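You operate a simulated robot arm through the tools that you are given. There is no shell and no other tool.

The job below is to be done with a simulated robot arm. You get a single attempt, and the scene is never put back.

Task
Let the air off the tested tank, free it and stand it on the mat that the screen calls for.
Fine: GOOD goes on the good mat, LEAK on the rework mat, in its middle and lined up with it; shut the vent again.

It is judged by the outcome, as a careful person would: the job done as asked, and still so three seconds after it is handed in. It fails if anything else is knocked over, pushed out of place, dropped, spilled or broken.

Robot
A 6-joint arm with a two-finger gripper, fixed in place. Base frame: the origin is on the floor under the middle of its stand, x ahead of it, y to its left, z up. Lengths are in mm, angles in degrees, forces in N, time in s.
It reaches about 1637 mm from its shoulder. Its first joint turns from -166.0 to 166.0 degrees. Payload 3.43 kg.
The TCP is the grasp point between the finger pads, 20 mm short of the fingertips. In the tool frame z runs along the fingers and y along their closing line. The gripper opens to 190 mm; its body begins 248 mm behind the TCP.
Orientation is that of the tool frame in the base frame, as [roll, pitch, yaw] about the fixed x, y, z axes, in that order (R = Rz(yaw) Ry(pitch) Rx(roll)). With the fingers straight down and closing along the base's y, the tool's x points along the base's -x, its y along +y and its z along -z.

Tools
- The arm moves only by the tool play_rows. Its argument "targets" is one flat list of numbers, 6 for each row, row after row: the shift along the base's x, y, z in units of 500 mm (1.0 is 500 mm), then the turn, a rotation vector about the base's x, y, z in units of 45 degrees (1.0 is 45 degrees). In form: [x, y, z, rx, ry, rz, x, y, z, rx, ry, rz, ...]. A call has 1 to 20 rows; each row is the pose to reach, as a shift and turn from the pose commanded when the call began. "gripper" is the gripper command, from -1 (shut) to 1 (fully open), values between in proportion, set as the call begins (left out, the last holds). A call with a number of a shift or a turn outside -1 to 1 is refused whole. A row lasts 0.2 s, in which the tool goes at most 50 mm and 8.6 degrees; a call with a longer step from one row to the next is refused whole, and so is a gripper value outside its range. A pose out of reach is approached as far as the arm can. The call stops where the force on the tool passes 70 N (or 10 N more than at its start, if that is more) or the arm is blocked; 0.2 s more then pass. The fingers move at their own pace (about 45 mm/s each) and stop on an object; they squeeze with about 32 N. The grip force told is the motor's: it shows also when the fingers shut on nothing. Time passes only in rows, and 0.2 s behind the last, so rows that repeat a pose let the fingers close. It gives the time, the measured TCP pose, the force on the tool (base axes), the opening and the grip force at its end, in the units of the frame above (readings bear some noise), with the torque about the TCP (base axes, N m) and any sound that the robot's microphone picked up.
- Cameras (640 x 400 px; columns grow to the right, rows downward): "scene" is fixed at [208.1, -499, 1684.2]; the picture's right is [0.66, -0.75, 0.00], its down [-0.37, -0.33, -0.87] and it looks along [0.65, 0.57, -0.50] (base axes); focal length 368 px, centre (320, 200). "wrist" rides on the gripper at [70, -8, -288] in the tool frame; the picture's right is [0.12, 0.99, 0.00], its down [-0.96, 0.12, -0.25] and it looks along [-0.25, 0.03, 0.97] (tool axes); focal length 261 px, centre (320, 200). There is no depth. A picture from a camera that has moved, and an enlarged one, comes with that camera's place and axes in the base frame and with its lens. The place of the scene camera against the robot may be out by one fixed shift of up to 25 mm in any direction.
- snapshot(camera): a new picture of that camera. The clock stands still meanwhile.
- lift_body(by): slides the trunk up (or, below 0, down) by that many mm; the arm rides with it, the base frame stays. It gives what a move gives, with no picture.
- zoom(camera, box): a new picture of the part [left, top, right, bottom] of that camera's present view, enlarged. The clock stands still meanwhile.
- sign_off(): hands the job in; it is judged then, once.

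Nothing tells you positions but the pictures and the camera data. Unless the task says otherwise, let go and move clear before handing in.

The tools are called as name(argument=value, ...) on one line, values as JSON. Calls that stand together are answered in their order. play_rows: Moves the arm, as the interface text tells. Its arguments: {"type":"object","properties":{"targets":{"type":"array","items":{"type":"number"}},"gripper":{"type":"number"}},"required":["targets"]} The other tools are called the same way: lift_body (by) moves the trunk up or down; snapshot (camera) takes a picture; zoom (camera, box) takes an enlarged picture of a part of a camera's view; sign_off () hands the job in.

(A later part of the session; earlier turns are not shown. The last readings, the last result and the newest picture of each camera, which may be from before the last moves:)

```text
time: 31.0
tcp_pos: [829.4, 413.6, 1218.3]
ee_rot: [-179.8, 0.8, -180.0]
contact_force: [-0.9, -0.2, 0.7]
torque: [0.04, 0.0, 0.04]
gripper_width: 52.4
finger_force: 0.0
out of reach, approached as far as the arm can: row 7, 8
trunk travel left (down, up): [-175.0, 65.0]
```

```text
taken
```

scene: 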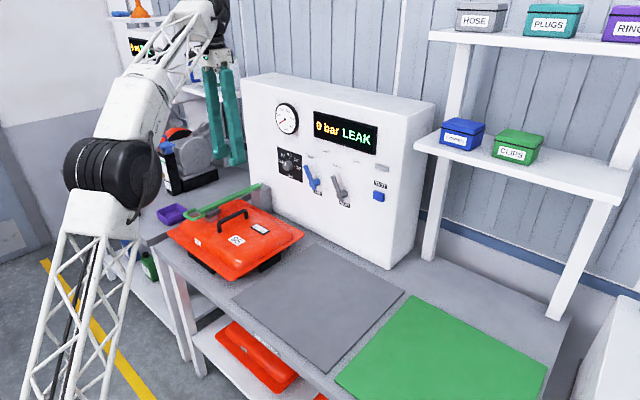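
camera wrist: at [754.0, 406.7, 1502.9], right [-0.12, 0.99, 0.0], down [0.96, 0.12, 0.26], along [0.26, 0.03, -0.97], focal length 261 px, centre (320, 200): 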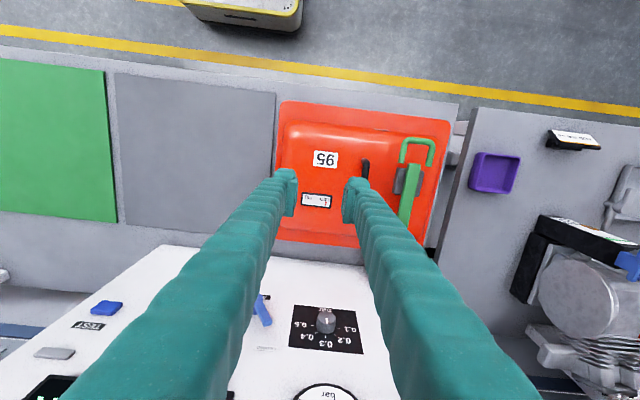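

The vent reads shut and the screen shows 0 bar. Next is the clamp; I'll enlarge it in both views to measure its handle and hinge.

zoom(camera="wrist", box=[350, 90, 480, 240])

zoom(camera="scene", box=[160, 170, 280, 245])

zoom(camera="scene", box=[235, 175, 285, 220])

zoom(camera="wrist", box=[260, 90, 460, 260])

```text
2.67 times, centred on (415, 165) of wrist
camera zoom: at [754.0, 406.7, 1502.9], right [-0.12, 0.99, 0.0], down [0.96, 0.12, 0.26], along [0.26, 0.03, -0.97], focal length 695 px, centre (67, 293)
```

zoom: 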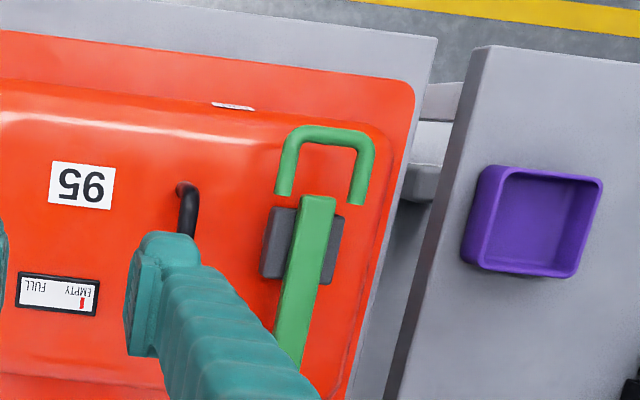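

```text
5.33 times, centred on (220, 208) of scene
camera zoom: at [208.1, -499.0, 1684.2], right [0.66, -0.75, 0.0], down [-0.37, -0.33, -0.87], along [0.65, 0.57, -0.5], focal length 1964 px, centre (853, 160)
```

zoom: 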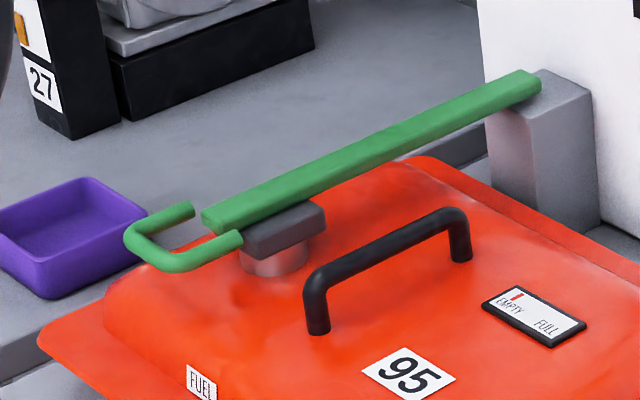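

```text
8.89 times, centred on (260, 198) of scene
camera zoom: at [208.1, -499.0, 1684.2], right [0.66, -0.75, 0.0], down [-0.37, -0.33, -0.87], along [0.65, 0.57, -0.5], focal length 3272 px, centre (853, 222)
```

zoom: 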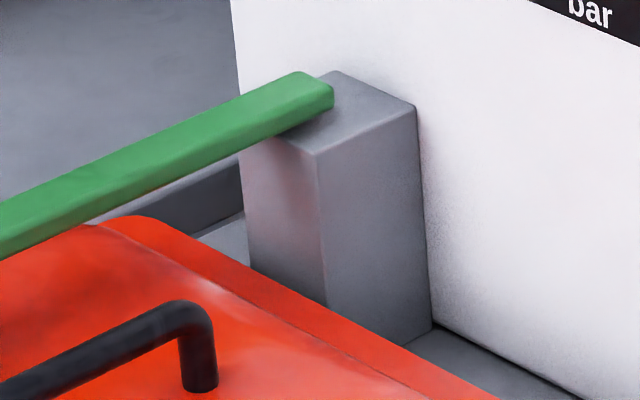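

```text
2.35 times, centred on (360, 175) of wrist
camera zoom: at [754.0, 406.7, 1502.9], right [-0.12, 0.99, 0.0], down [0.96, 0.12, 0.26], along [0.26, 0.03, -0.97], focal length 613 px, centre (226, 259)
```

zoom: 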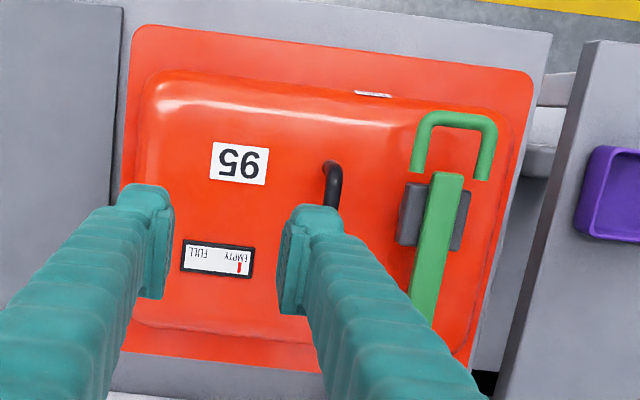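

The clamp's U-shaped grip has its crossbar near (752, 614, 940) with legs at y≈585 and y≈647, 29 mm above the tank's top (z≈904), and the bar runs to the post at x≈1085. I'll bring the gripper behind it, tipped 45° forward and open just wider than the U, stopping well short.

play_rows(targets=[-0.03, 0.05, -0.03, 0, -0.1, 0, -0.07, 0.1, -0.07, 0, -0.22, 0, -0.11, 0.15, -0.11, 0, -0.34, 0, -0.15, 0.2, -0.15, 0, -0.47, 0, -0.19, 0.25, -0.19, 0, -0.6, 0, -0.23, 0.3, -0.23, 0, -0.74, 0, -0.26, 0.35, -0.27, 0, -0.87, 0, -0.29, 0.39, -0.3, 0, -1.0, 0, -0.298, 0.402, -0.316, 0, -1.0, 0, -0.298, 0.402, -0.316, 0, -1.0, 0], gripper=0.05)

snapshot(camera="wrist")

snapshot(camera="scene")

```text
time: 33.2
tcp_pos: [679.6, 615.7, 1057.5]
ee_rot: [-179.8, 45.5, 180.0]
contact_force: [-0.3, 0.5, 0.0]
torque: [0.02, 0.02, -0.04]
gripper_width: 99.9
finger_force: 0.2
trunk travel left (down, up): [-175.0, 65.0]
```

```text
taken
camera wrist: at [424.8, 610.3, 1207.4], right [-0.08, 0.99, -0.09], down [0.5, 0.12, 0.86], along [0.86, 0.03, -0.5], focal length 261 px, centre (320, 200)
```

wrist: 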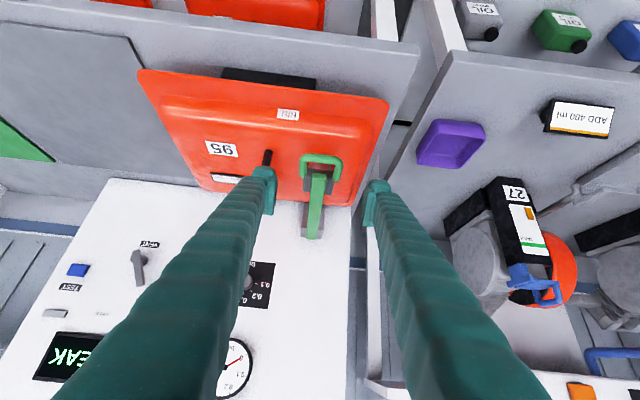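

```text
taken
```

scene: 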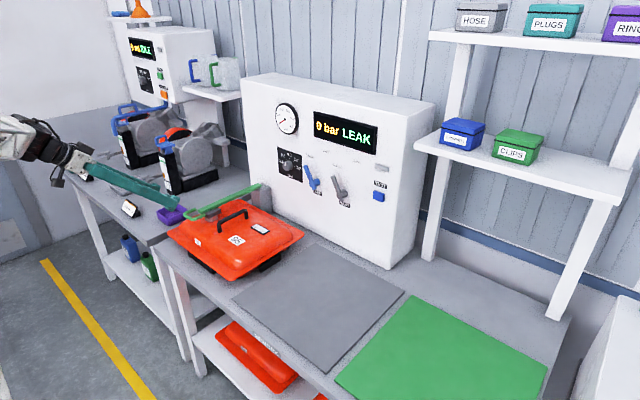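

zoom(camera="wrist", box=[250, 130, 400, 250])

zoom(camera="scene", box=[130, 160, 280, 250])

```text
3.33 times, centred on (325, 190) of wrist
camera zoom: at [424.8, 610.3, 1207.4], right [-0.08, 0.99, -0.09], down [0.5, 0.12, 0.86], along [0.86, 0.03, -0.5], focal length 869 px, centre (303, 233)
```

zoom: 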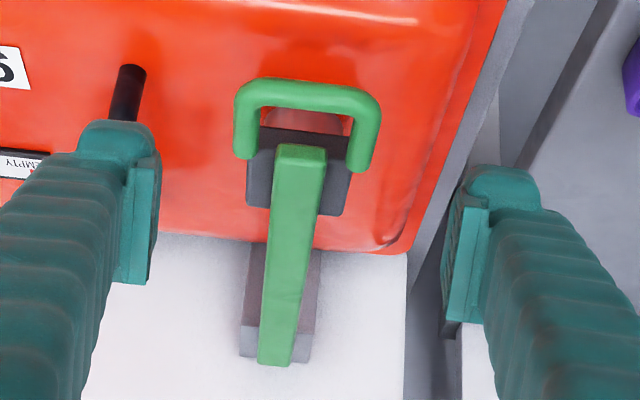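

```text
4.27 times, centred on (205, 205) of scene
camera zoom: at [208.1, -499.0, 1684.2], right [0.66, -0.75, 0.0], down [-0.37, -0.33, -0.87], along [0.65, 0.57, -0.5], focal length 1571 px, centre (811, 179)
```

zoom: 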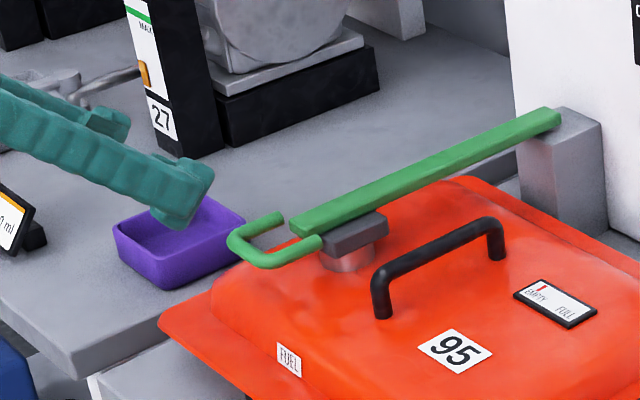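

The U sits at about (751–797, 617, 939) with legs at y≈587 and y≈648, centred between the fingers. I'll advance down to it, then close on both legs.

play_rows(targets=[0.03, 0.003, -0.04, 0, 0, 0, 0.06, 0.003, -0.08, 0, 0, 0, 0.09, 0.003, -0.115, 0, 0, 0, 0.12, 0.003, -0.15, 0, 0, 0, 0.145, 0.003, -0.18, 0, 0, 0, 0.17, 0.003, -0.207, 0, 0, 0, 0.191, 0.003, -0.229, 0, 0, 0, 0.191, 0.003, -0.229, 0, 0, 0])

snapshot(camera="wrist")

zoom(camera="scene", box=[130, 160, 280, 250])

```text
time: 35.0
tcp_pos: [776.2, 617.0, 943.6]
ee_rot: [-179.7, 45.5, 180.0]
contact_force: [0.5, -0.1, -0.5]
torque: [-0.01, -0.02, -0.04]
gripper_width: 99.6
finger_force: 0.0
trunk travel left (down, up): [-175.0, 65.0]
```

```text
taken
camera wrist: at [522.0, 611.2, 1093.8], right [-0.08, 0.99, -0.09], down [0.5, 0.12, 0.86], along [0.86, 0.02, -0.5], focal length 261 px, centre (320, 200)
```

wrist: 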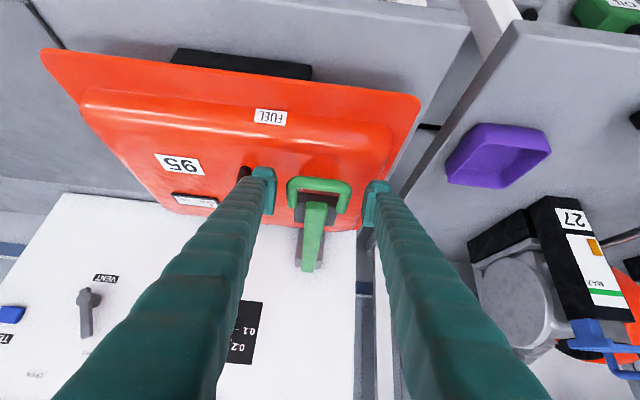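

```text
4.27 times, centred on (205, 205) of scene
camera zoom: at [208.1, -499.0, 1684.2], right [0.66, -0.75, 0.0], down [-0.37, -0.33, -0.87], along [0.65, 0.57, -0.5], focal length 1571 px, centre (811, 179)
```

zoom: 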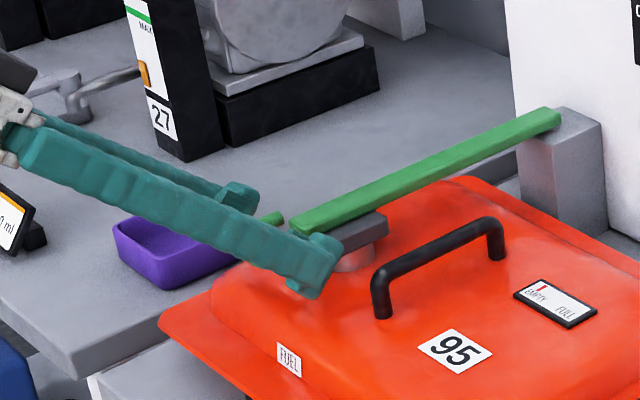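

The fingers stand on either side of the U with no contact. I'll close on its legs now.

play_rows(targets=[0, 0, 0, 0, 0, 0, 0, 0, 0, 0, 0, 0, 0, 0, 0, 0, 0, 0, 0, 0, 0, 0, 0, 0], gripper=-1)

zoom(camera="wrist", box=[230, 140, 410, 280])

zoom(camera="scene", box=[130, 160, 280, 250])

```text
time: 36.0
tcp_pos: [776.7, 614.8, 944.0]
ee_rot: [-179.6, 45.5, 179.9]
contact_force: [-3.6, -25.3, -1.7]
torque: [-0.09, 0.2, 0.2]
gripper_width: 73.7
finger_force: 44.8
trunk travel left (down, up): [-175.0, 65.0]
```

```text
2.86 times, centred on (320, 210) of wrist
camera zoom: at [522.1, 609.7, 1094.0], right [-0.08, 0.99, -0.09], down [0.5, 0.12, 0.86], along [0.86, 0.02, -0.5], focal length 745 px, centre (320, 171)
```

zoom: 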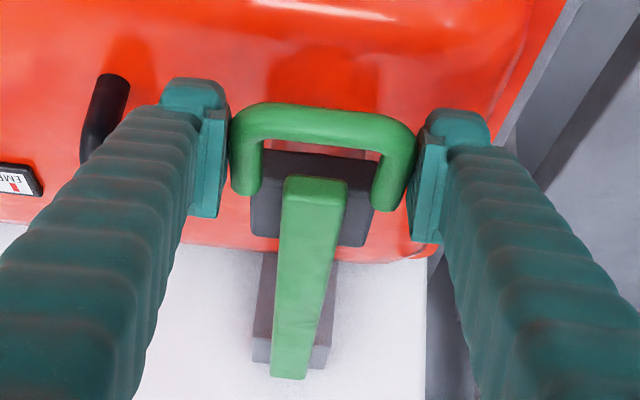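

```text
4.27 times, centred on (205, 205) of scene
camera zoom: at [208.1, -499.0, 1684.2], right [0.66, -0.75, 0.0], down [-0.37, -0.33, -0.87], along [0.65, 0.57, -0.5], focal length 1571 px, centre (811, 179)
```

zoom: 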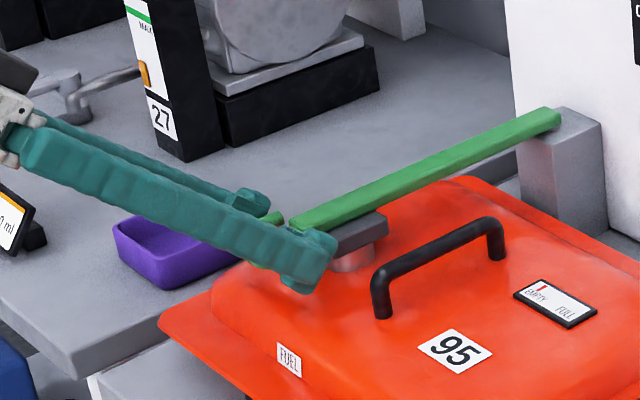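

The U is gripped at 73.7 mm; the −25 N side force says the clamp's centre is 3–4 mm to my right. I'll shift that much, then lift gently about 20 mm to see whether the bar hinges upward.

play_rows(targets=[0, -0.004, 0, 0, 0, 0, 0, -0.007, 0, 0, 0, 0, 0, -0.007, 0, 0, 0, 0])

play_rows(targets=[0, 0, 0.01, 0, 0, 0, 0.001, 0, 0.022, 0, 0, 0, 0.002, 0, 0.034, 0, 0, 0, 0.003, 0, 0.044, 0, 0, 0, 0.003, 0, 0.044, 0, 0, 0])

zoom(camera="scene", box=[130, 160, 280, 250])

snapshot(camera="wrist")

```text
time: 36.8
tcp_pos: [776.7, 614.6, 944.0]
ee_rot: [-179.9, 45.6, 179.9]
contact_force: [8.1, -5.4, -0.8]
torque: [0.11, -0.08, 0.31]
gripper_width: 73.7
finger_force: 44.8
trunk travel left (down, up): [-175.0, 65.0]
```

```text
time: 38.0
tcp_pos: [777.4, 614.7, 967.1]
ee_rot: [-179.8, 45.5, -179.9]
contact_force: [-17.0, 5.9, -5.0]
torque: [-0.28, 1.23, -0.01]
gripper_width: 73.4
finger_force: 45.3
trunk travel left (down, up): [-175.0, 65.0]
```

```text
4.27 times, centred on (205, 205) of scene
camera zoom: at [208.1, -499.0, 1684.2], right [0.66, -0.75, 0.0], down [-0.37, -0.33, -0.87], along [0.65, 0.57, -0.5], focal length 1571 px, centre (811, 179)
```

zoom: 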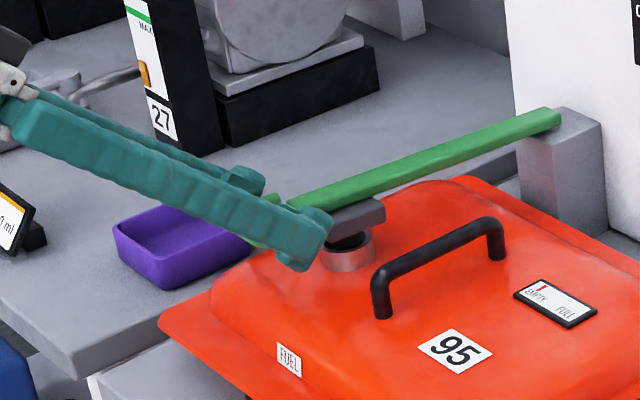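

```text
taken
camera wrist: at [521.7, 608.7, 1116.9], right [-0.08, 0.99, -0.09], down [0.5, 0.12, 0.86], along [0.86, 0.03, -0.5], focal length 261 px, centre (320, 200)
```

wrist: 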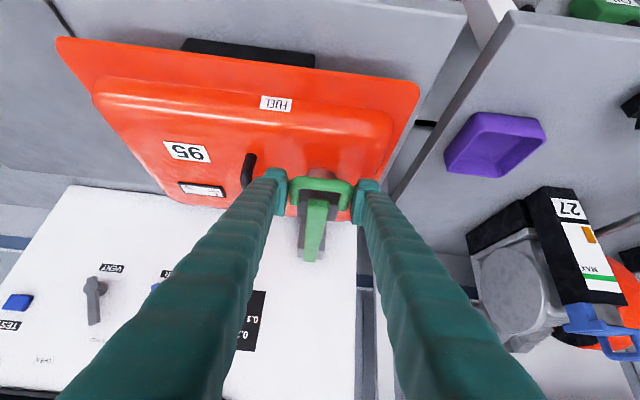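

The bar hinges upward and its pad has come off the filler neck. I'll keep lifting along an arc about the post hinge to roughly 33°.

play_rows(targets=[0.001, 0, 0.026, 0, 0, 0, 0.0048, 0, 0.0516, 0, 0, 0, 0.009, 0, 0.078, 0, 0, 0, 0.0146, 0, 0.1046, 0, 0, 0, 0.021, 0, 0.13, 0, 0, 0, 0.029, 0, 0.1564, 0, 0, 0, 0.038, 0, 0.182, 0, 0, 0, 0.0478, 0, 0.2068, 0, 0, 0, 0.059, 0, 0.231, 0, 0, 0, 0.071, 0, 0.2554, 0, 0, 0, 0.084, 0, 0.279, 0, 0, 0, 0.0982, 0, 0.3018, 0, 0, 0, 0.0982, 0, 0.3018, 0, 0, 0])

snapshot(camera="scene")

snapshot(camera="wrist")

```text
time: 40.8
tcp_pos: [825.0, 614.5, 1117.2]
ee_rot: [-179.7, 45.4, -179.9]
contact_force: [-0.3, -0.4, -0.5]
torque: [0.03, 0.01, 0.02]
gripper_width: 0.0
finger_force: 34.4
trunk travel left (down, up): [-175.0, 65.0]
```

```text
taken
```

scene: 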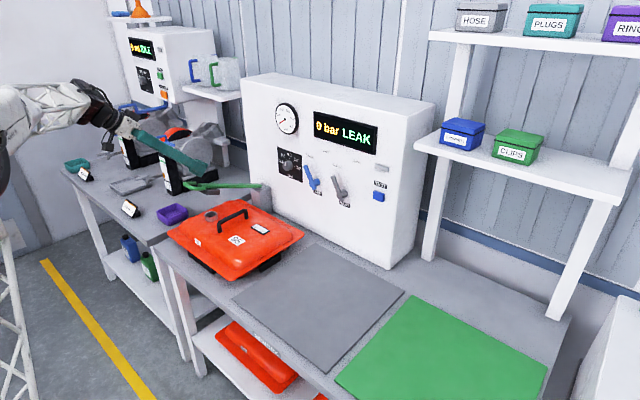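

```text
taken
camera wrist: at [569.9, 608.0, 1267.3], right [-0.08, 0.99, -0.09], down [0.5, 0.12, 0.86], along [0.86, 0.03, -0.5], focal length 261 px, centre (320, 200)
```

wrist: 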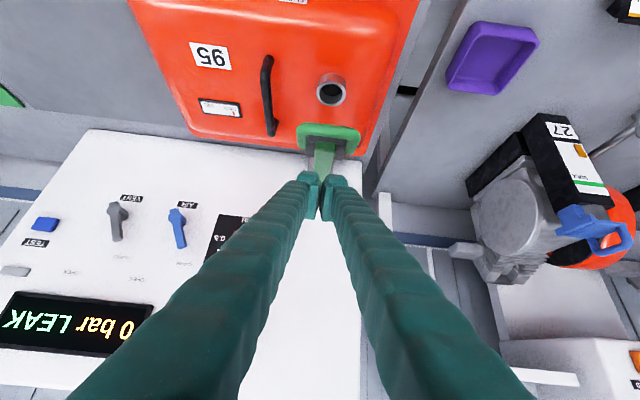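

The grip slipped off the U on the way, but the bar seems to have stayed raised with the neck uncovered. I'll zoom to see the bar's present angle and where the closed fingers are relative to it.

zoom(camera="scene", box=[120, 130, 290, 240])

zoom(camera="wrist", box=[250, 60, 400, 230])

```text
3.64 times, centred on (205, 185) of scene
camera zoom: at [208.1, -499.0, 1684.2], right [0.66, -0.75, 0.0], down [-0.37, -0.33, -0.87], along [0.65, 0.57, -0.5], focal length 1339 px, centre (738, 254)
```

zoom: 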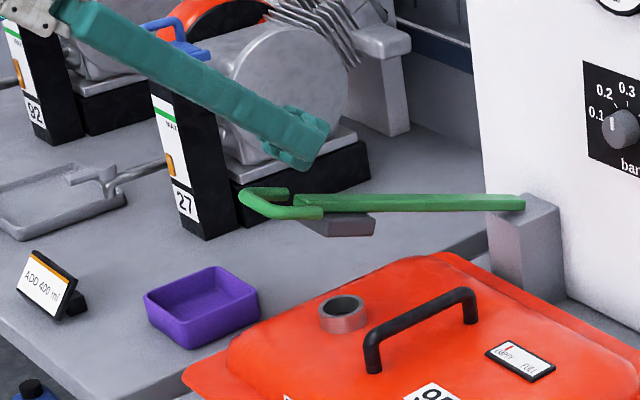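

```text
2.35 times, centred on (325, 145) of wrist
camera zoom: at [569.9, 608.0, 1267.3], right [-0.08, 0.99, -0.09], down [0.5, 0.12, 0.86], along [0.86, 0.03, -0.5], focal length 613 px, centre (308, 329)
```

zoom: 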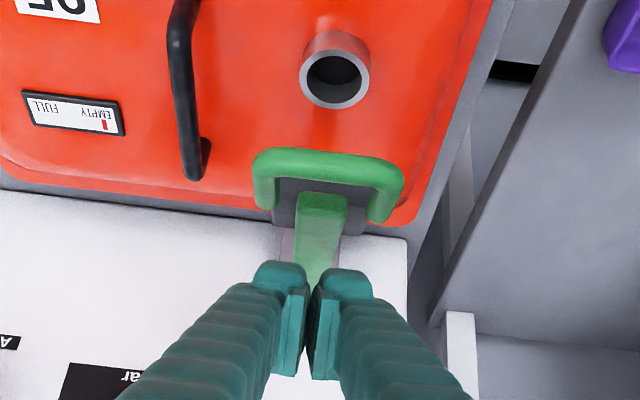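

The bar rests at about 20–25° by itself with the neck uncovered. I'll raise and back the closed fingers away, level them, and check whether the bar holds its angle before pushing it up from underneath.

play_rows(targets=[-0.02, 0, 0.06, 0, 0, 0, -0.06, 0, 0.12, 0, -0.1, 0, -0.11, 0, 0.15, 0, -0.25, 0, -0.17, 0, 0.15, 0, -0.4, 0, -0.23, 0, 0.15, 0, -0.55, 0, -0.29, 0, 0.14, 0, -0.7, 0, -0.33, 0, 0.13, 0, -0.85, 0, -0.35, 0, 0.12, 0, -1.0, 0, -0.35, 0, 0.12, 0, -1.0, 0])

zoom(camera="scene", box=[120, 130, 290, 240])

snapshot(camera="wrist")

snapshot(camera="scene")

```text
time: 42.8
tcp_pos: [652.0, 615.6, 1177.9]
ee_rot: [2.3, 89.3, 2.1]
contact_force: [-0.4, -0.2, 0.0]
torque: [-0.02, -0.01, 0.0]
gripper_width: 0.0
finger_force: 34.2
trunk travel left (down, up): [-175.0, 65.0]
```

```text
3.64 times, centred on (205, 185) of scene
camera zoom: at [208.1, -499.0, 1684.2], right [0.66, -0.75, 0.0], down [-0.37, -0.33, -0.87], along [0.65, 0.57, -0.5], focal length 1339 px, centre (738, 254)
```

zoom: 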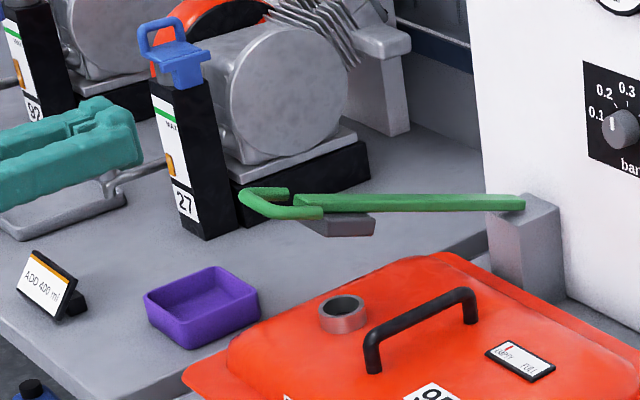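

```text
taken
camera wrist: at [364.8, 609.1, 1102.8], right [0.01, 0.99, -0.12], down [-0.26, 0.12, 0.96], along [0.97, 0.03, 0.26], focal length 261 px, centre (320, 200)
```

wrist: 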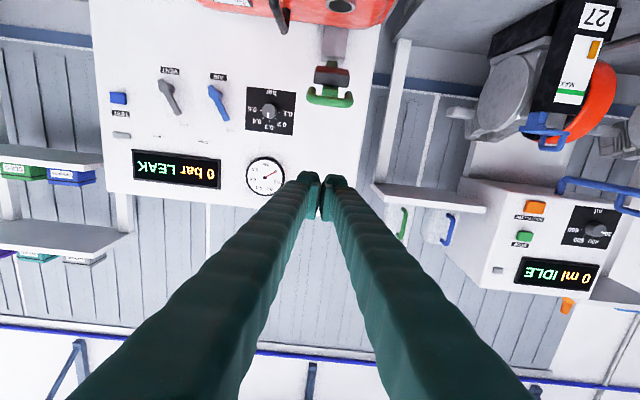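

```text
taken
```

scene: 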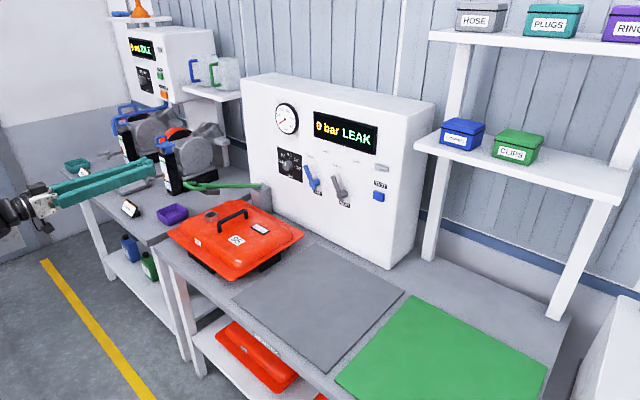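

The bar holds itself at about 21° (stiff hinge), so I can push it up from underneath. I'll lower the closed, level fingers in front of it and slide them in beneath the bar, above the neck.

play_rows(targets=[0, 0, -0.06, 0, 0, 0, 0, 0, -0.13, 0, 0, 0, 0, 0, -0.2, 0, 0, 0, 0, 0, -0.27, 0, 0, 0, 0, 0, -0.34, 0, 0, 0, 0, 0, -0.4, 0, 0, 0, 0, 0, -0.426, 0, 0, 0, 0, 0, -0.426, 0, 0, 0])

snapshot(camera="wrist")

zoom(camera="scene", box=[80, 130, 290, 270])

```text
time: 44.6
tcp_pos: [652.1, 614.2, 965.1]
ee_rot: [3.6, 89.5, 3.2]
contact_force: [-0.1, -0.1, -0.2]
torque: [-0.04, 0.01, 0.01]
gripper_width: 0.0
finger_force: 34.5
trunk travel left (down, up): [-175.0, 65.0]
```

```text
taken
camera wrist: at [366.0, 608.7, 890.9], right [0.01, 0.99, -0.12], down [-0.26, 0.12, 0.96], along [0.97, 0.03, 0.25], focal length 261 px, centre (320, 200)
```

wrist: 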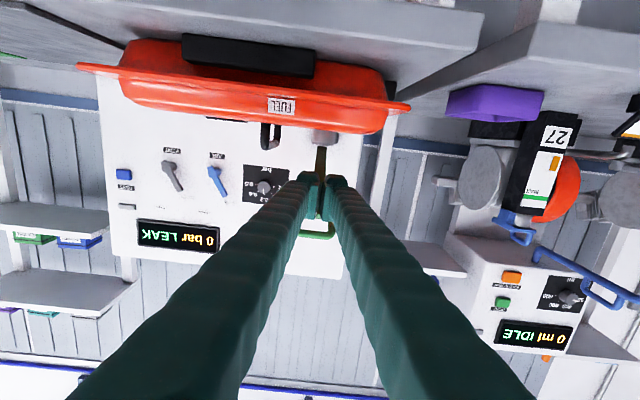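

```text
2.86 times, centred on (185, 200) of scene
camera zoom: at [208.1, -499.0, 1684.2], right [0.66, -0.75, 0.0], down [-0.37, -0.33, -0.87], along [0.65, 0.57, -0.5], focal length 1052 px, centre (706, 200)
```

zoom: 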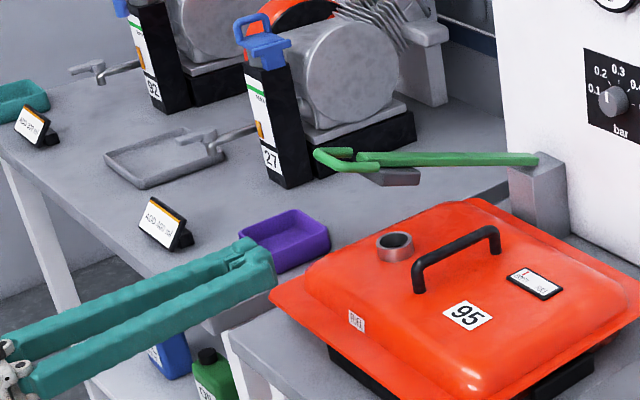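

The fingers are level at z≈965, clear of the tank and in line with the gap under the raised bar. I'll check the heights of handle and neck in this side-on view before sliding in.

zoom(camera="wrist", box=[240, 80, 400, 250])

```text
2.35 times, centred on (320, 165) of wrist
camera zoom: at [366.0, 608.7, 890.9], right [0.01, 0.99, -0.12], down [-0.26, 0.12, 0.96], along [0.97, 0.03, 0.25], focal length 613 px, centre (320, 282)
```

zoom: 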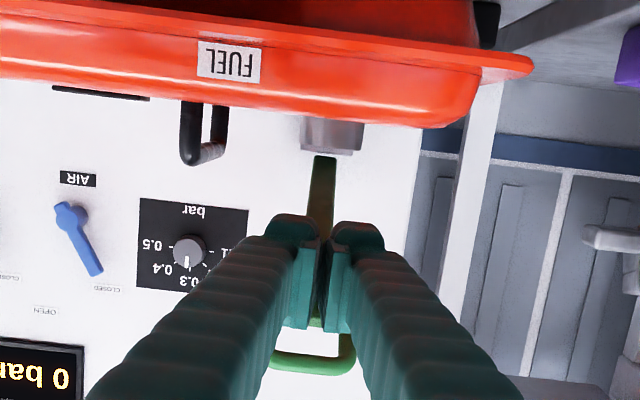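

The neck tops out near z≈915 and the handle near z≈935, both below or beside the fingers' path. I'll slide the fingers in under the bar to x≈903.

play_rows(targets=[0.05, 0, 0, 0, 0, 0, 0.11, 0, 0, 0, 0, 0, 0.17, 0, 0, 0, 0, 0, 0.23, 0, 0, 0, 0, 0, 0.29, 0, 0, 0, 0, 0, 0.35, 0, 0, 0, 0, 0, 0.41, 0, 0, 0, 0, 0, 0.46, 0, 0, 0, 0, 0, 0.502, 0, 0, 0, 0, 0, 0.502, 0, 0, 0, 0, 0])

zoom(camera="scene", box=[80, 130, 290, 270])

snapshot(camera="wrist")

```text
time: 46.8
tcp_pos: [902.7, 614.2, 965.8]
ee_rot: [2.6, 89.6, 2.2]
contact_force: [-0.1, 0.0, 0.4]
torque: [-0.02, 0.03, -0.01]
gripper_width: 0.0
finger_force: 34.6
trunk travel left (down, up): [-175.0, 65.0]
```

```text
2.86 times, centred on (185, 200) of scene
camera zoom: at [208.1, -499.0, 1684.2], right [0.66, -0.75, 0.0], down [-0.37, -0.33, -0.87], along [0.65, 0.57, -0.5], focal length 1052 px, centre (706, 200)
```

zoom: 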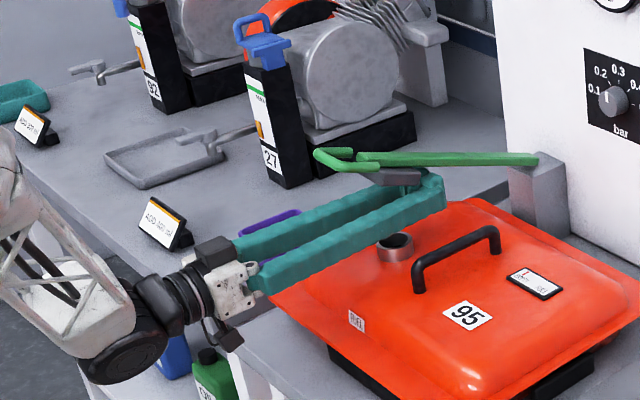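

```text
taken
camera wrist: at [615.0, 608.8, 890.3], right [0.01, 0.99, -0.12], down [-0.26, 0.12, 0.96], along [0.97, 0.03, 0.25], focal length 261 px, centre (320, 200)
```

wrist: 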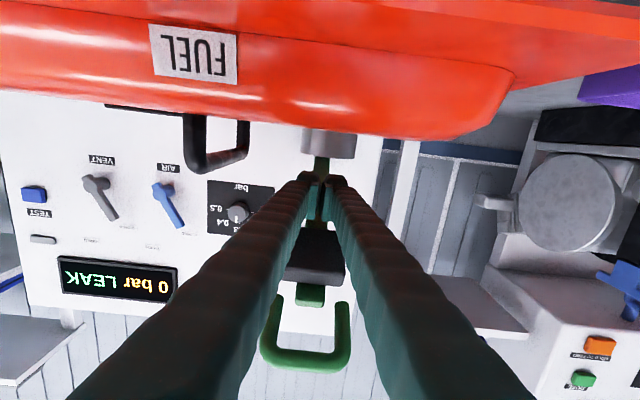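

The closed fingers are under the bar with no contact, clear of the neck. I'll lift along the arc to about 50° first.

play_rows(targets=[0, 0, 0.02, 0, 0, 0, 0, 0, 0.036, 0, 0, 0, 0.01, 0, 0.06, 0, 0, 0, 0.022, 0, 0.084, 0, 0, 0, 0.037, 0, 0.11, 0, 0, 0, 0.054, 0, 0.134, 0, 0, 0, 0.073, 0, 0.157, 0, 0, 0, 0.094, 0, 0.178, 0, 0, 0, 0.094, 0, 0.178, 0, 0, 0])

zoom(camera="scene", box=[80, 110, 290, 250])

snapshot(camera="wrist")

```text
time: 48.8
tcp_pos: [950.2, 613.3, 1054.5]
ee_rot: [1.7, 89.5, 1.5]
contact_force: [-1.3, -0.2, -1.2]
torque: [0.0, -0.02, 0.03]
gripper_width: 0.0
finger_force: 33.8
trunk travel left (down, up): [-175.0, 65.0]
```

```text
2.86 times, centred on (185, 180) of scene
camera zoom: at [208.1, -499.0, 1684.2], right [0.66, -0.75, 0.0], down [-0.37, -0.33, -0.87], along [0.65, 0.57, -0.5], focal length 1052 px, centre (706, 257)
```

zoom: 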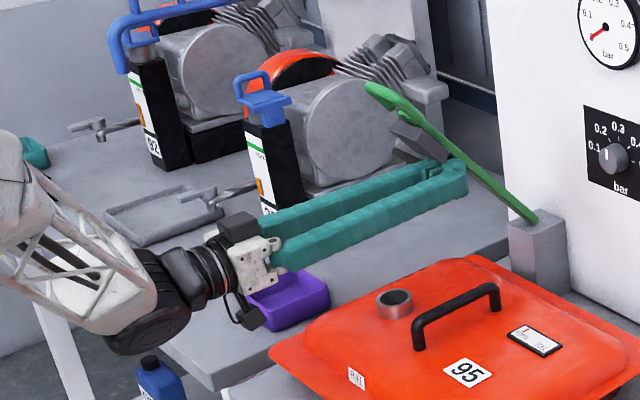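

```text
taken
camera wrist: at [663.8, 608.5, 980.0], right [0.01, 0.99, -0.12], down [-0.26, 0.12, 0.96], along [0.97, 0.02, 0.26], focal length 261 px, centre (320, 200)
```

wrist: 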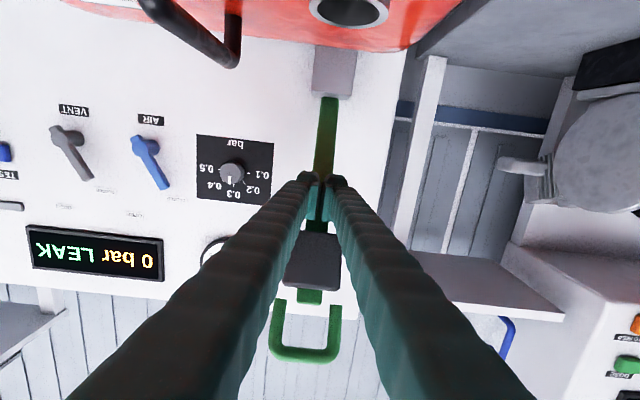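

The bar is at roughly 50° and following the fingers with very little force. I'll carry on to about upright.

play_rows(targets=[0.023, 0, 0.019, 0, 0, 0, 0.046, 0, 0.036, 0, 0, 0, 0.072, 0, 0.051, 0, 0, 0, 0.098, 0, 0.064, 0, 0, 0, 0.127, 0, 0.074, 0, 0, 0, 0.156, 0, 0.082, 0, 0, 0, 0.185, 0, 0.087, 0, 0, 0, 0.214, 0, 0.09, 0, 0, 0, 0.214, 0, 0.09, 0, 0, 0])

zoom(camera="scene", box=[80, 90, 290, 230])

snapshot(camera="wrist")

```text
time: 50.6
tcp_pos: [1047.6, 613.7, 1097.2]
ee_rot: [-1.6, 89.5, -1.9]
contact_force: [-56.9, -8.5, -1.3]
torque: [0.64, -0.68, 0.05]
gripper_width: 5.7
finger_force: 33.9
trunk travel left (down, up): [-175.0, 65.0]
stopped in row 9: the force on the tool passed its limit at 89 N (the readings are from after the stop); the commanded pose is now the measured one
```

```text
2.86 times, centred on (185, 160) of scene
camera zoom: at [208.1, -499.0, 1684.2], right [0.66, -0.75, 0.0], down [-0.37, -0.33, -0.87], along [0.65, 0.57, -0.5], focal length 1052 px, centre (706, 314)
```

zoom: 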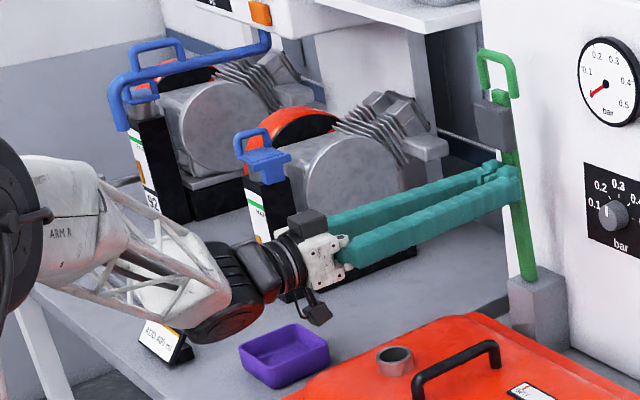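

```text
taken
camera wrist: at [760.4, 607.4, 1023.4], right [0.01, 0.99, -0.12], down [-0.25, 0.12, 0.96], along [0.97, 0.03, 0.25], focal length 261 px, centre (320, 200)
```

wrist: 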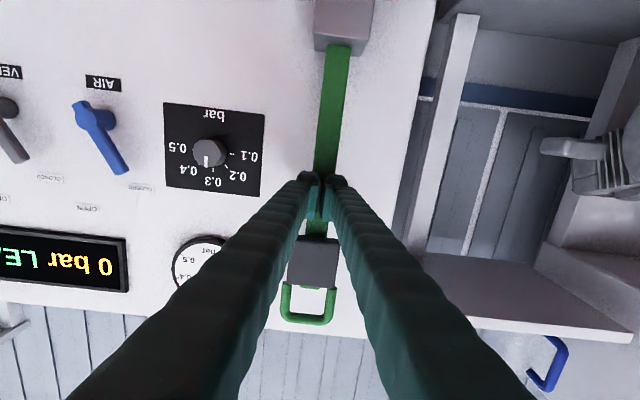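

The bar is upright and against its stop. I'll back the fingers off and confirm that the bar stays up by itself.

play_rows(targets=[-0.02, 0, 0, 0, 0, 0, -0.08, 0, 0, 0, 0, 0, -0.15, 0, 0.02, 0, 0, 0, -0.22, 0, 0.05, 0, 0, 0, -0.3, 0, 0.08, 0, 0, 0, -0.38, 0, 0.1, 0, 0, 0, -0.45, 0, 0.1, 0, 0, 0, -0.45, 0, 0.1, 0, 0, 0], gripper=-0.4)

snapshot(camera="wrist")

zoom(camera="scene", box=[80, 90, 290, 230])

```text
time: 52.4
tcp_pos: [826.1, 612.1, 1143.9]
ee_rot: [-3.4, 89.7, -3.9]
contact_force: [0.5, -0.3, -0.1]
torque: [0.04, 0.0, -0.03]
gripper_width: 56.9
finger_force: 0.1
trunk travel left (down, up): [-175.0, 65.0]
```

```text
taken
camera wrist: at [540.1, 606.8, 1071.8], right [0.01, 0.99, -0.12], down [-0.25, 0.12, 0.96], along [0.97, 0.02, 0.25], focal length 261 px, centre (320, 200)
```

wrist: 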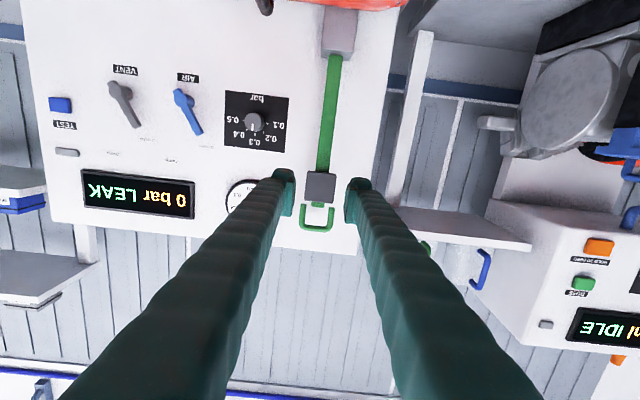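

```text
2.86 times, centred on (185, 160) of scene
camera zoom: at [208.1, -499.0, 1684.2], right [0.66, -0.75, 0.0], down [-0.37, -0.33, -0.87], along [0.65, 0.57, -0.5], focal length 1052 px, centre (706, 314)
```

zoom: 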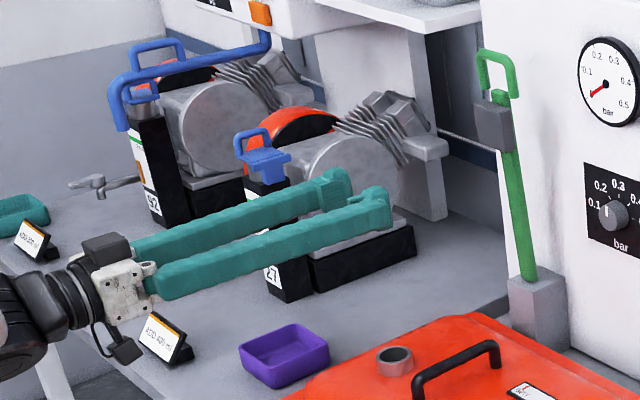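

The bar stays upright on its own, so the tank is free. I'll now swing the fingers down over the tank, at about (800, 510, 1080), to line up with the black handle.

play_rows(targets=[-0.006, -0.025, -0.01, 0, 0.1, 0, -0.012, -0.05, -0.02, 0, 0.22, 0, -0.018, -0.075, -0.03, 0, 0.35, 0, -0.025, -0.1, -0.04, 0, 0.48, 0, -0.032, -0.13, -0.052, 0, 0.61, 0, -0.04, -0.16, -0.065, 0, 0.74, 0, -0.047, -0.185, -0.078, 0, 0.87, 0, -0.052, -0.204, -0.088, 0, 1.0, 0, -0.052, -0.204, -0.088, 0, 1.0, 0])

play_rows(targets=[0, 0, 0, 0, 0.1, 0, 0, 0, 0, 0, 0.22, 0, 0, 0, 0, 0, 0.36, 0, 0, 0, 0, 0, 0.5, 0, 0, 0, 0, 0, 0.64, 0, 0, 0, 0, 0, 0.78, 0, 0, 0, 0, 0, 0.9, 0, 0, 0, 0, 0, 1.0, 0, 0, 0, 0, 0, 1.0, 0])

snapshot(camera="wrist")

snapshot(camera="scene")

```text
time: 54.4
tcp_pos: [800.2, 510.2, 1099.4]
ee_rot: [-179.6, 45.4, -179.9]
contact_force: [0.3, -0.1, 0.2]
torque: [0.01, 0.0, 0.01]
gripper_width: 57.1
finger_force: 0.0
trunk travel left (down, up): [-175.0, 65.0]
```

```text
time: 56.4
tcp_pos: [801.2, 509.6, 1100.2]
ee_rot: [-179.6, 0.2, -179.9]
contact_force: [-0.4, 0.7, 0.5]
torque: [-0.02, 0.04, 0.01]
gripper_width: 57.2
finger_force: 0.1
trunk travel left (down, up): [-175.0, 65.0]
```

```text
taken
camera wrist: at [729.6, 504.2, 1386.1], right [-0.12, 0.99, -0.01], down [0.96, 0.12, 0.25], along [0.25, 0.02, -0.97], focal length 261 px, centre (320, 200)
```

wrist: 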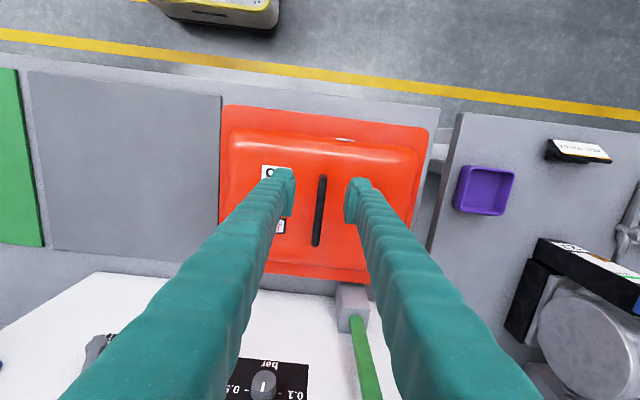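

```text
taken
```

scene: 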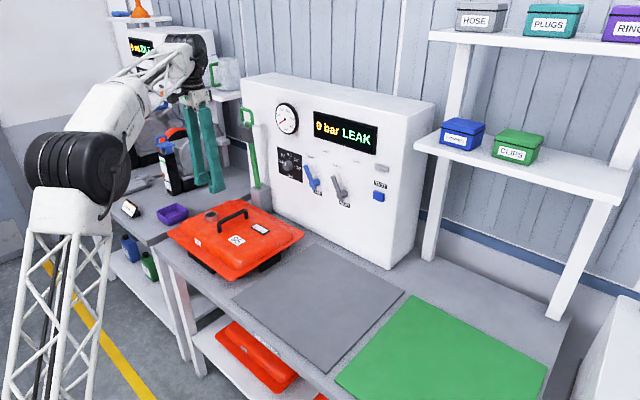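

zoom(camera="wrist", box=[200, 90, 450, 290])

zoom(camera="wrist", box=[280, 160, 380, 260])

zoom(camera="scene", box=[155, 180, 315, 290])

```text
2.00 times, centred on (325, 190) of wrist
camera zoom: at [729.6, 504.2, 1386.1], right [-0.12, 0.99, -0.01], down [0.96, 0.12, 0.25], along [0.25, 0.02, -0.97], focal length 521 px, centre (310, 220)
```

zoom: 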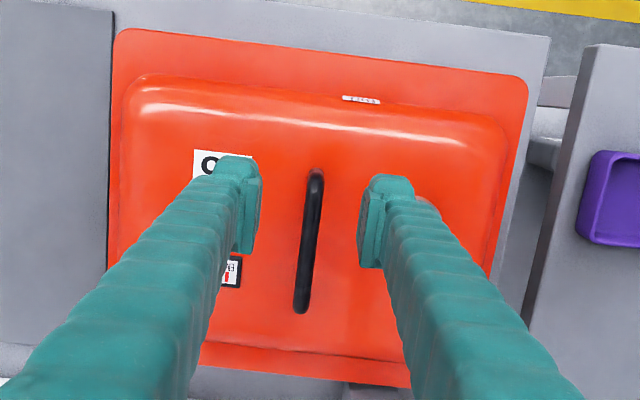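

```text
4.00 times, centred on (330, 210) of wrist
camera zoom: at [729.6, 504.2, 1386.1], right [-0.12, 0.99, -0.01], down [0.96, 0.12, 0.25], along [0.25, 0.02, -0.97], focal length 1043 px, centre (280, 160)
```

zoom: 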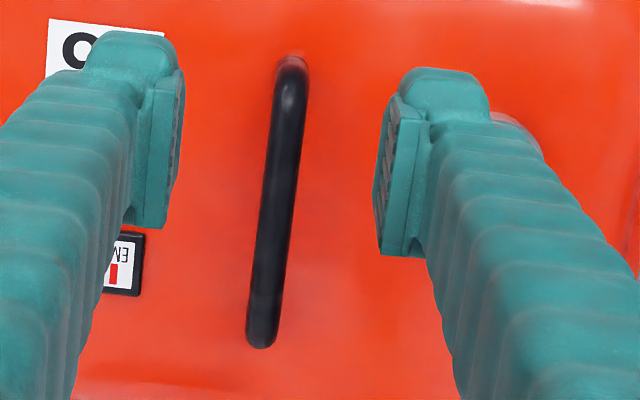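

```text
3.64 times, centred on (235, 235) of scene
camera zoom: at [208.1, -499.0, 1684.2], right [0.66, -0.75, 0.0], down [-0.37, -0.33, -0.87], along [0.65, 0.57, -0.5], focal length 1339 px, centre (629, 73)
```

zoom: 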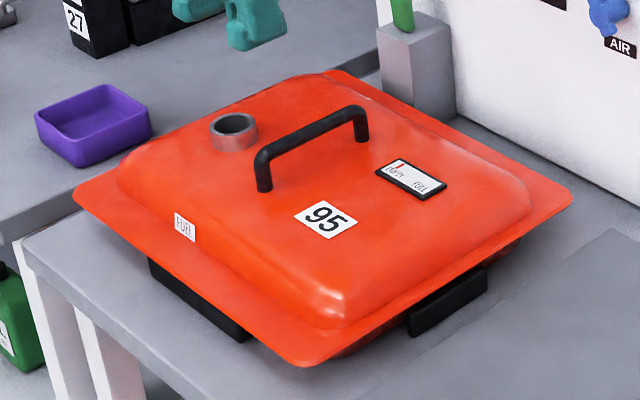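

The clamp is out of the way, the tank is square to the base (rim about 400 x 350 mm centred near (872, 510), rim z≈858), and its handle runs along x at y≈515, x≈807–932, top near z≈934. I'll move above the handle's middle and lower to a look-see height.

play_rows(targets=[0.035, 0.003, -0.045, 0.003, 0.002, 0, 0.07, 0.006, -0.09, 0.007, 0.005, 0, 0.105, 0.009, -0.135, 0.007, 0.005, 0, 0.138, 0.011, -0.18, 0.007, 0.005, 0, 0.138, 0.011, -0.19, 0.007, 0.005, 0, 0.138, 0.011, -0.19, 0.007, 0.005, 0])

snapshot(camera="wrist")

zoom(camera="scene", box=[155, 130, 315, 290])

```text
time: 57.8
tcp_pos: [870.8, 513.7, 1005.7]
ee_rot: [-179.9, 0.1, -180.0]
contact_force: [0.0, -0.1, 0.0]
torque: [0.01, 0.0, -0.02]
gripper_width: 57.1
finger_force: 0.0
trunk travel left (down, up): [-175.0, 65.0]
```

```text
taken
camera wrist: at [799.4, 506.8, 1291.8], right [-0.12, 0.99, 0.0], down [0.96, 0.12, 0.25], along [0.25, 0.03, -0.97], focal length 261 px, centre (320, 200)
```

wrist: 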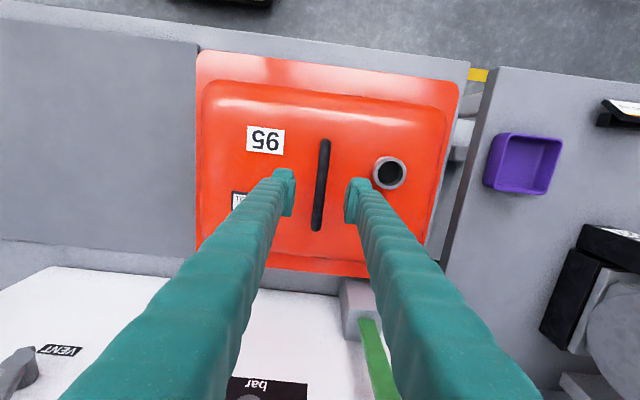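

```text
2.50 times, centred on (235, 210) of scene
camera zoom: at [208.1, -499.0, 1684.2], right [0.66, -0.75, 0.0], down [-0.37, -0.33, -0.87], along [0.65, 0.57, -0.5], focal length 920 px, centre (532, 175)
```

zoom: 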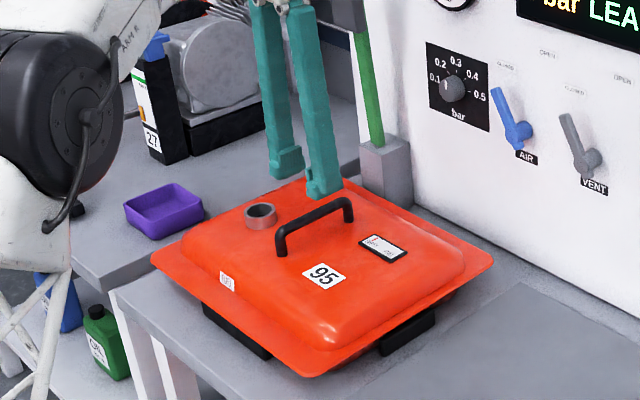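

zoom(camera="wrist", box=[270, 120, 370, 250])

zoom(camera="wrist", box=[180, 30, 480, 290])

```text
3.08 times, centred on (320, 185) of wrist
camera zoom: at [799.4, 506.8, 1291.8], right [-0.12, 0.99, 0.0], down [0.96, 0.12, 0.25], along [0.25, 0.03, -0.97], focal length 802 px, centre (320, 246)
```

zoom: 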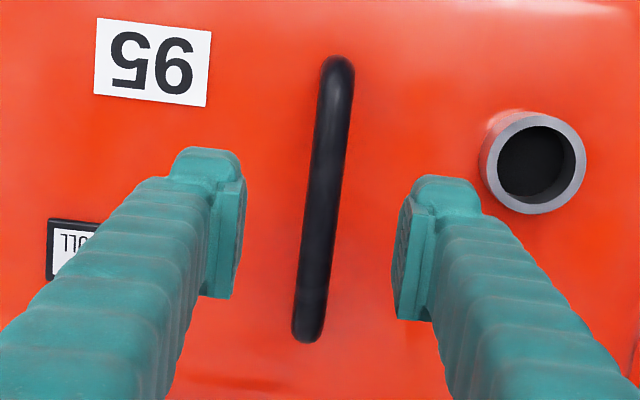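

```text
1.54 times, centred on (330, 160) of wrist
camera zoom: at [799.4, 506.8, 1291.8], right [-0.12, 0.99, 0.0], down [0.96, 0.12, 0.25], along [0.25, 0.03, -0.97], focal length 401 px, centre (305, 262)
```

zoom: 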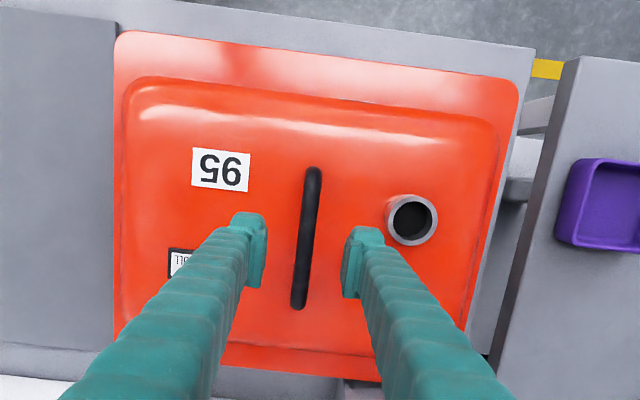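

The handle's middle is at about (872.5, 516.8), while the rim's middle is about (873, 510). I'll shift 3 mm left and lower the open fingers around the handle.

play_rows(targets=[0.003, 0.006, -0.03, 0, 0, 0, 0.003, 0.006, -0.06, 0, 0, 0, 0.003, 0.006, -0.09, 0, 0, 0, 0.003, 0.006, -0.115, 0, 0, 0, 0.003, 0.006, -0.135, 0, 0, 0, 0.003, 0.006, -0.147, 0, 0, 0, 0.003, 0.006, -0.147, 0, 0, 0])

snapshot(camera="wrist")

zoom(camera="scene", box=[185, 180, 285, 260])

```text
time: 59.4
tcp_pos: [872.0, 518.2, 930.4]
ee_rot: [-179.9, 0.1, 180.0]
contact_force: [-0.1, 0.5, -0.1]
torque: [0.03, -0.05, -0.01]
gripper_width: 56.9
finger_force: 0.1
trunk travel left (down, up): [-175.0, 65.0]
```

```text
taken
camera wrist: at [801.0, 510.9, 1216.6], right [-0.12, 0.99, 0.0], down [0.96, 0.12, 0.25], along [0.25, 0.03, -0.97], focal length 261 px, centre (320, 200)
```

wrist: 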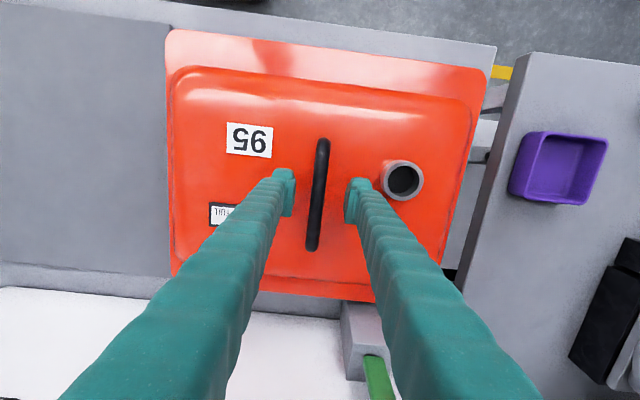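

```text
5.00 times, centred on (235, 220) of scene
camera zoom: at [208.1, -499.0, 1684.2], right [0.66, -0.75, 0.0], down [-0.37, -0.33, -0.87], along [0.65, 0.57, -0.5], focal length 1841 px, centre (745, 100)
```

zoom: 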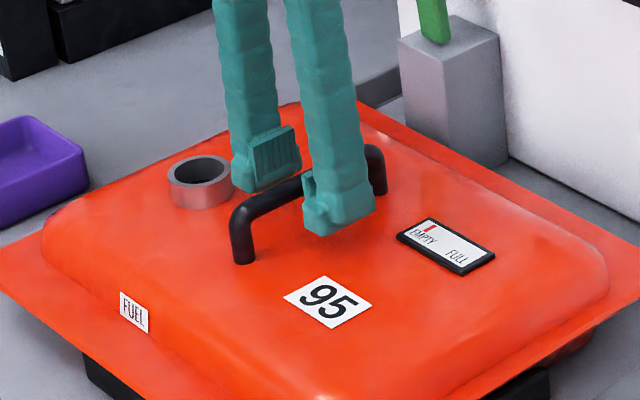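

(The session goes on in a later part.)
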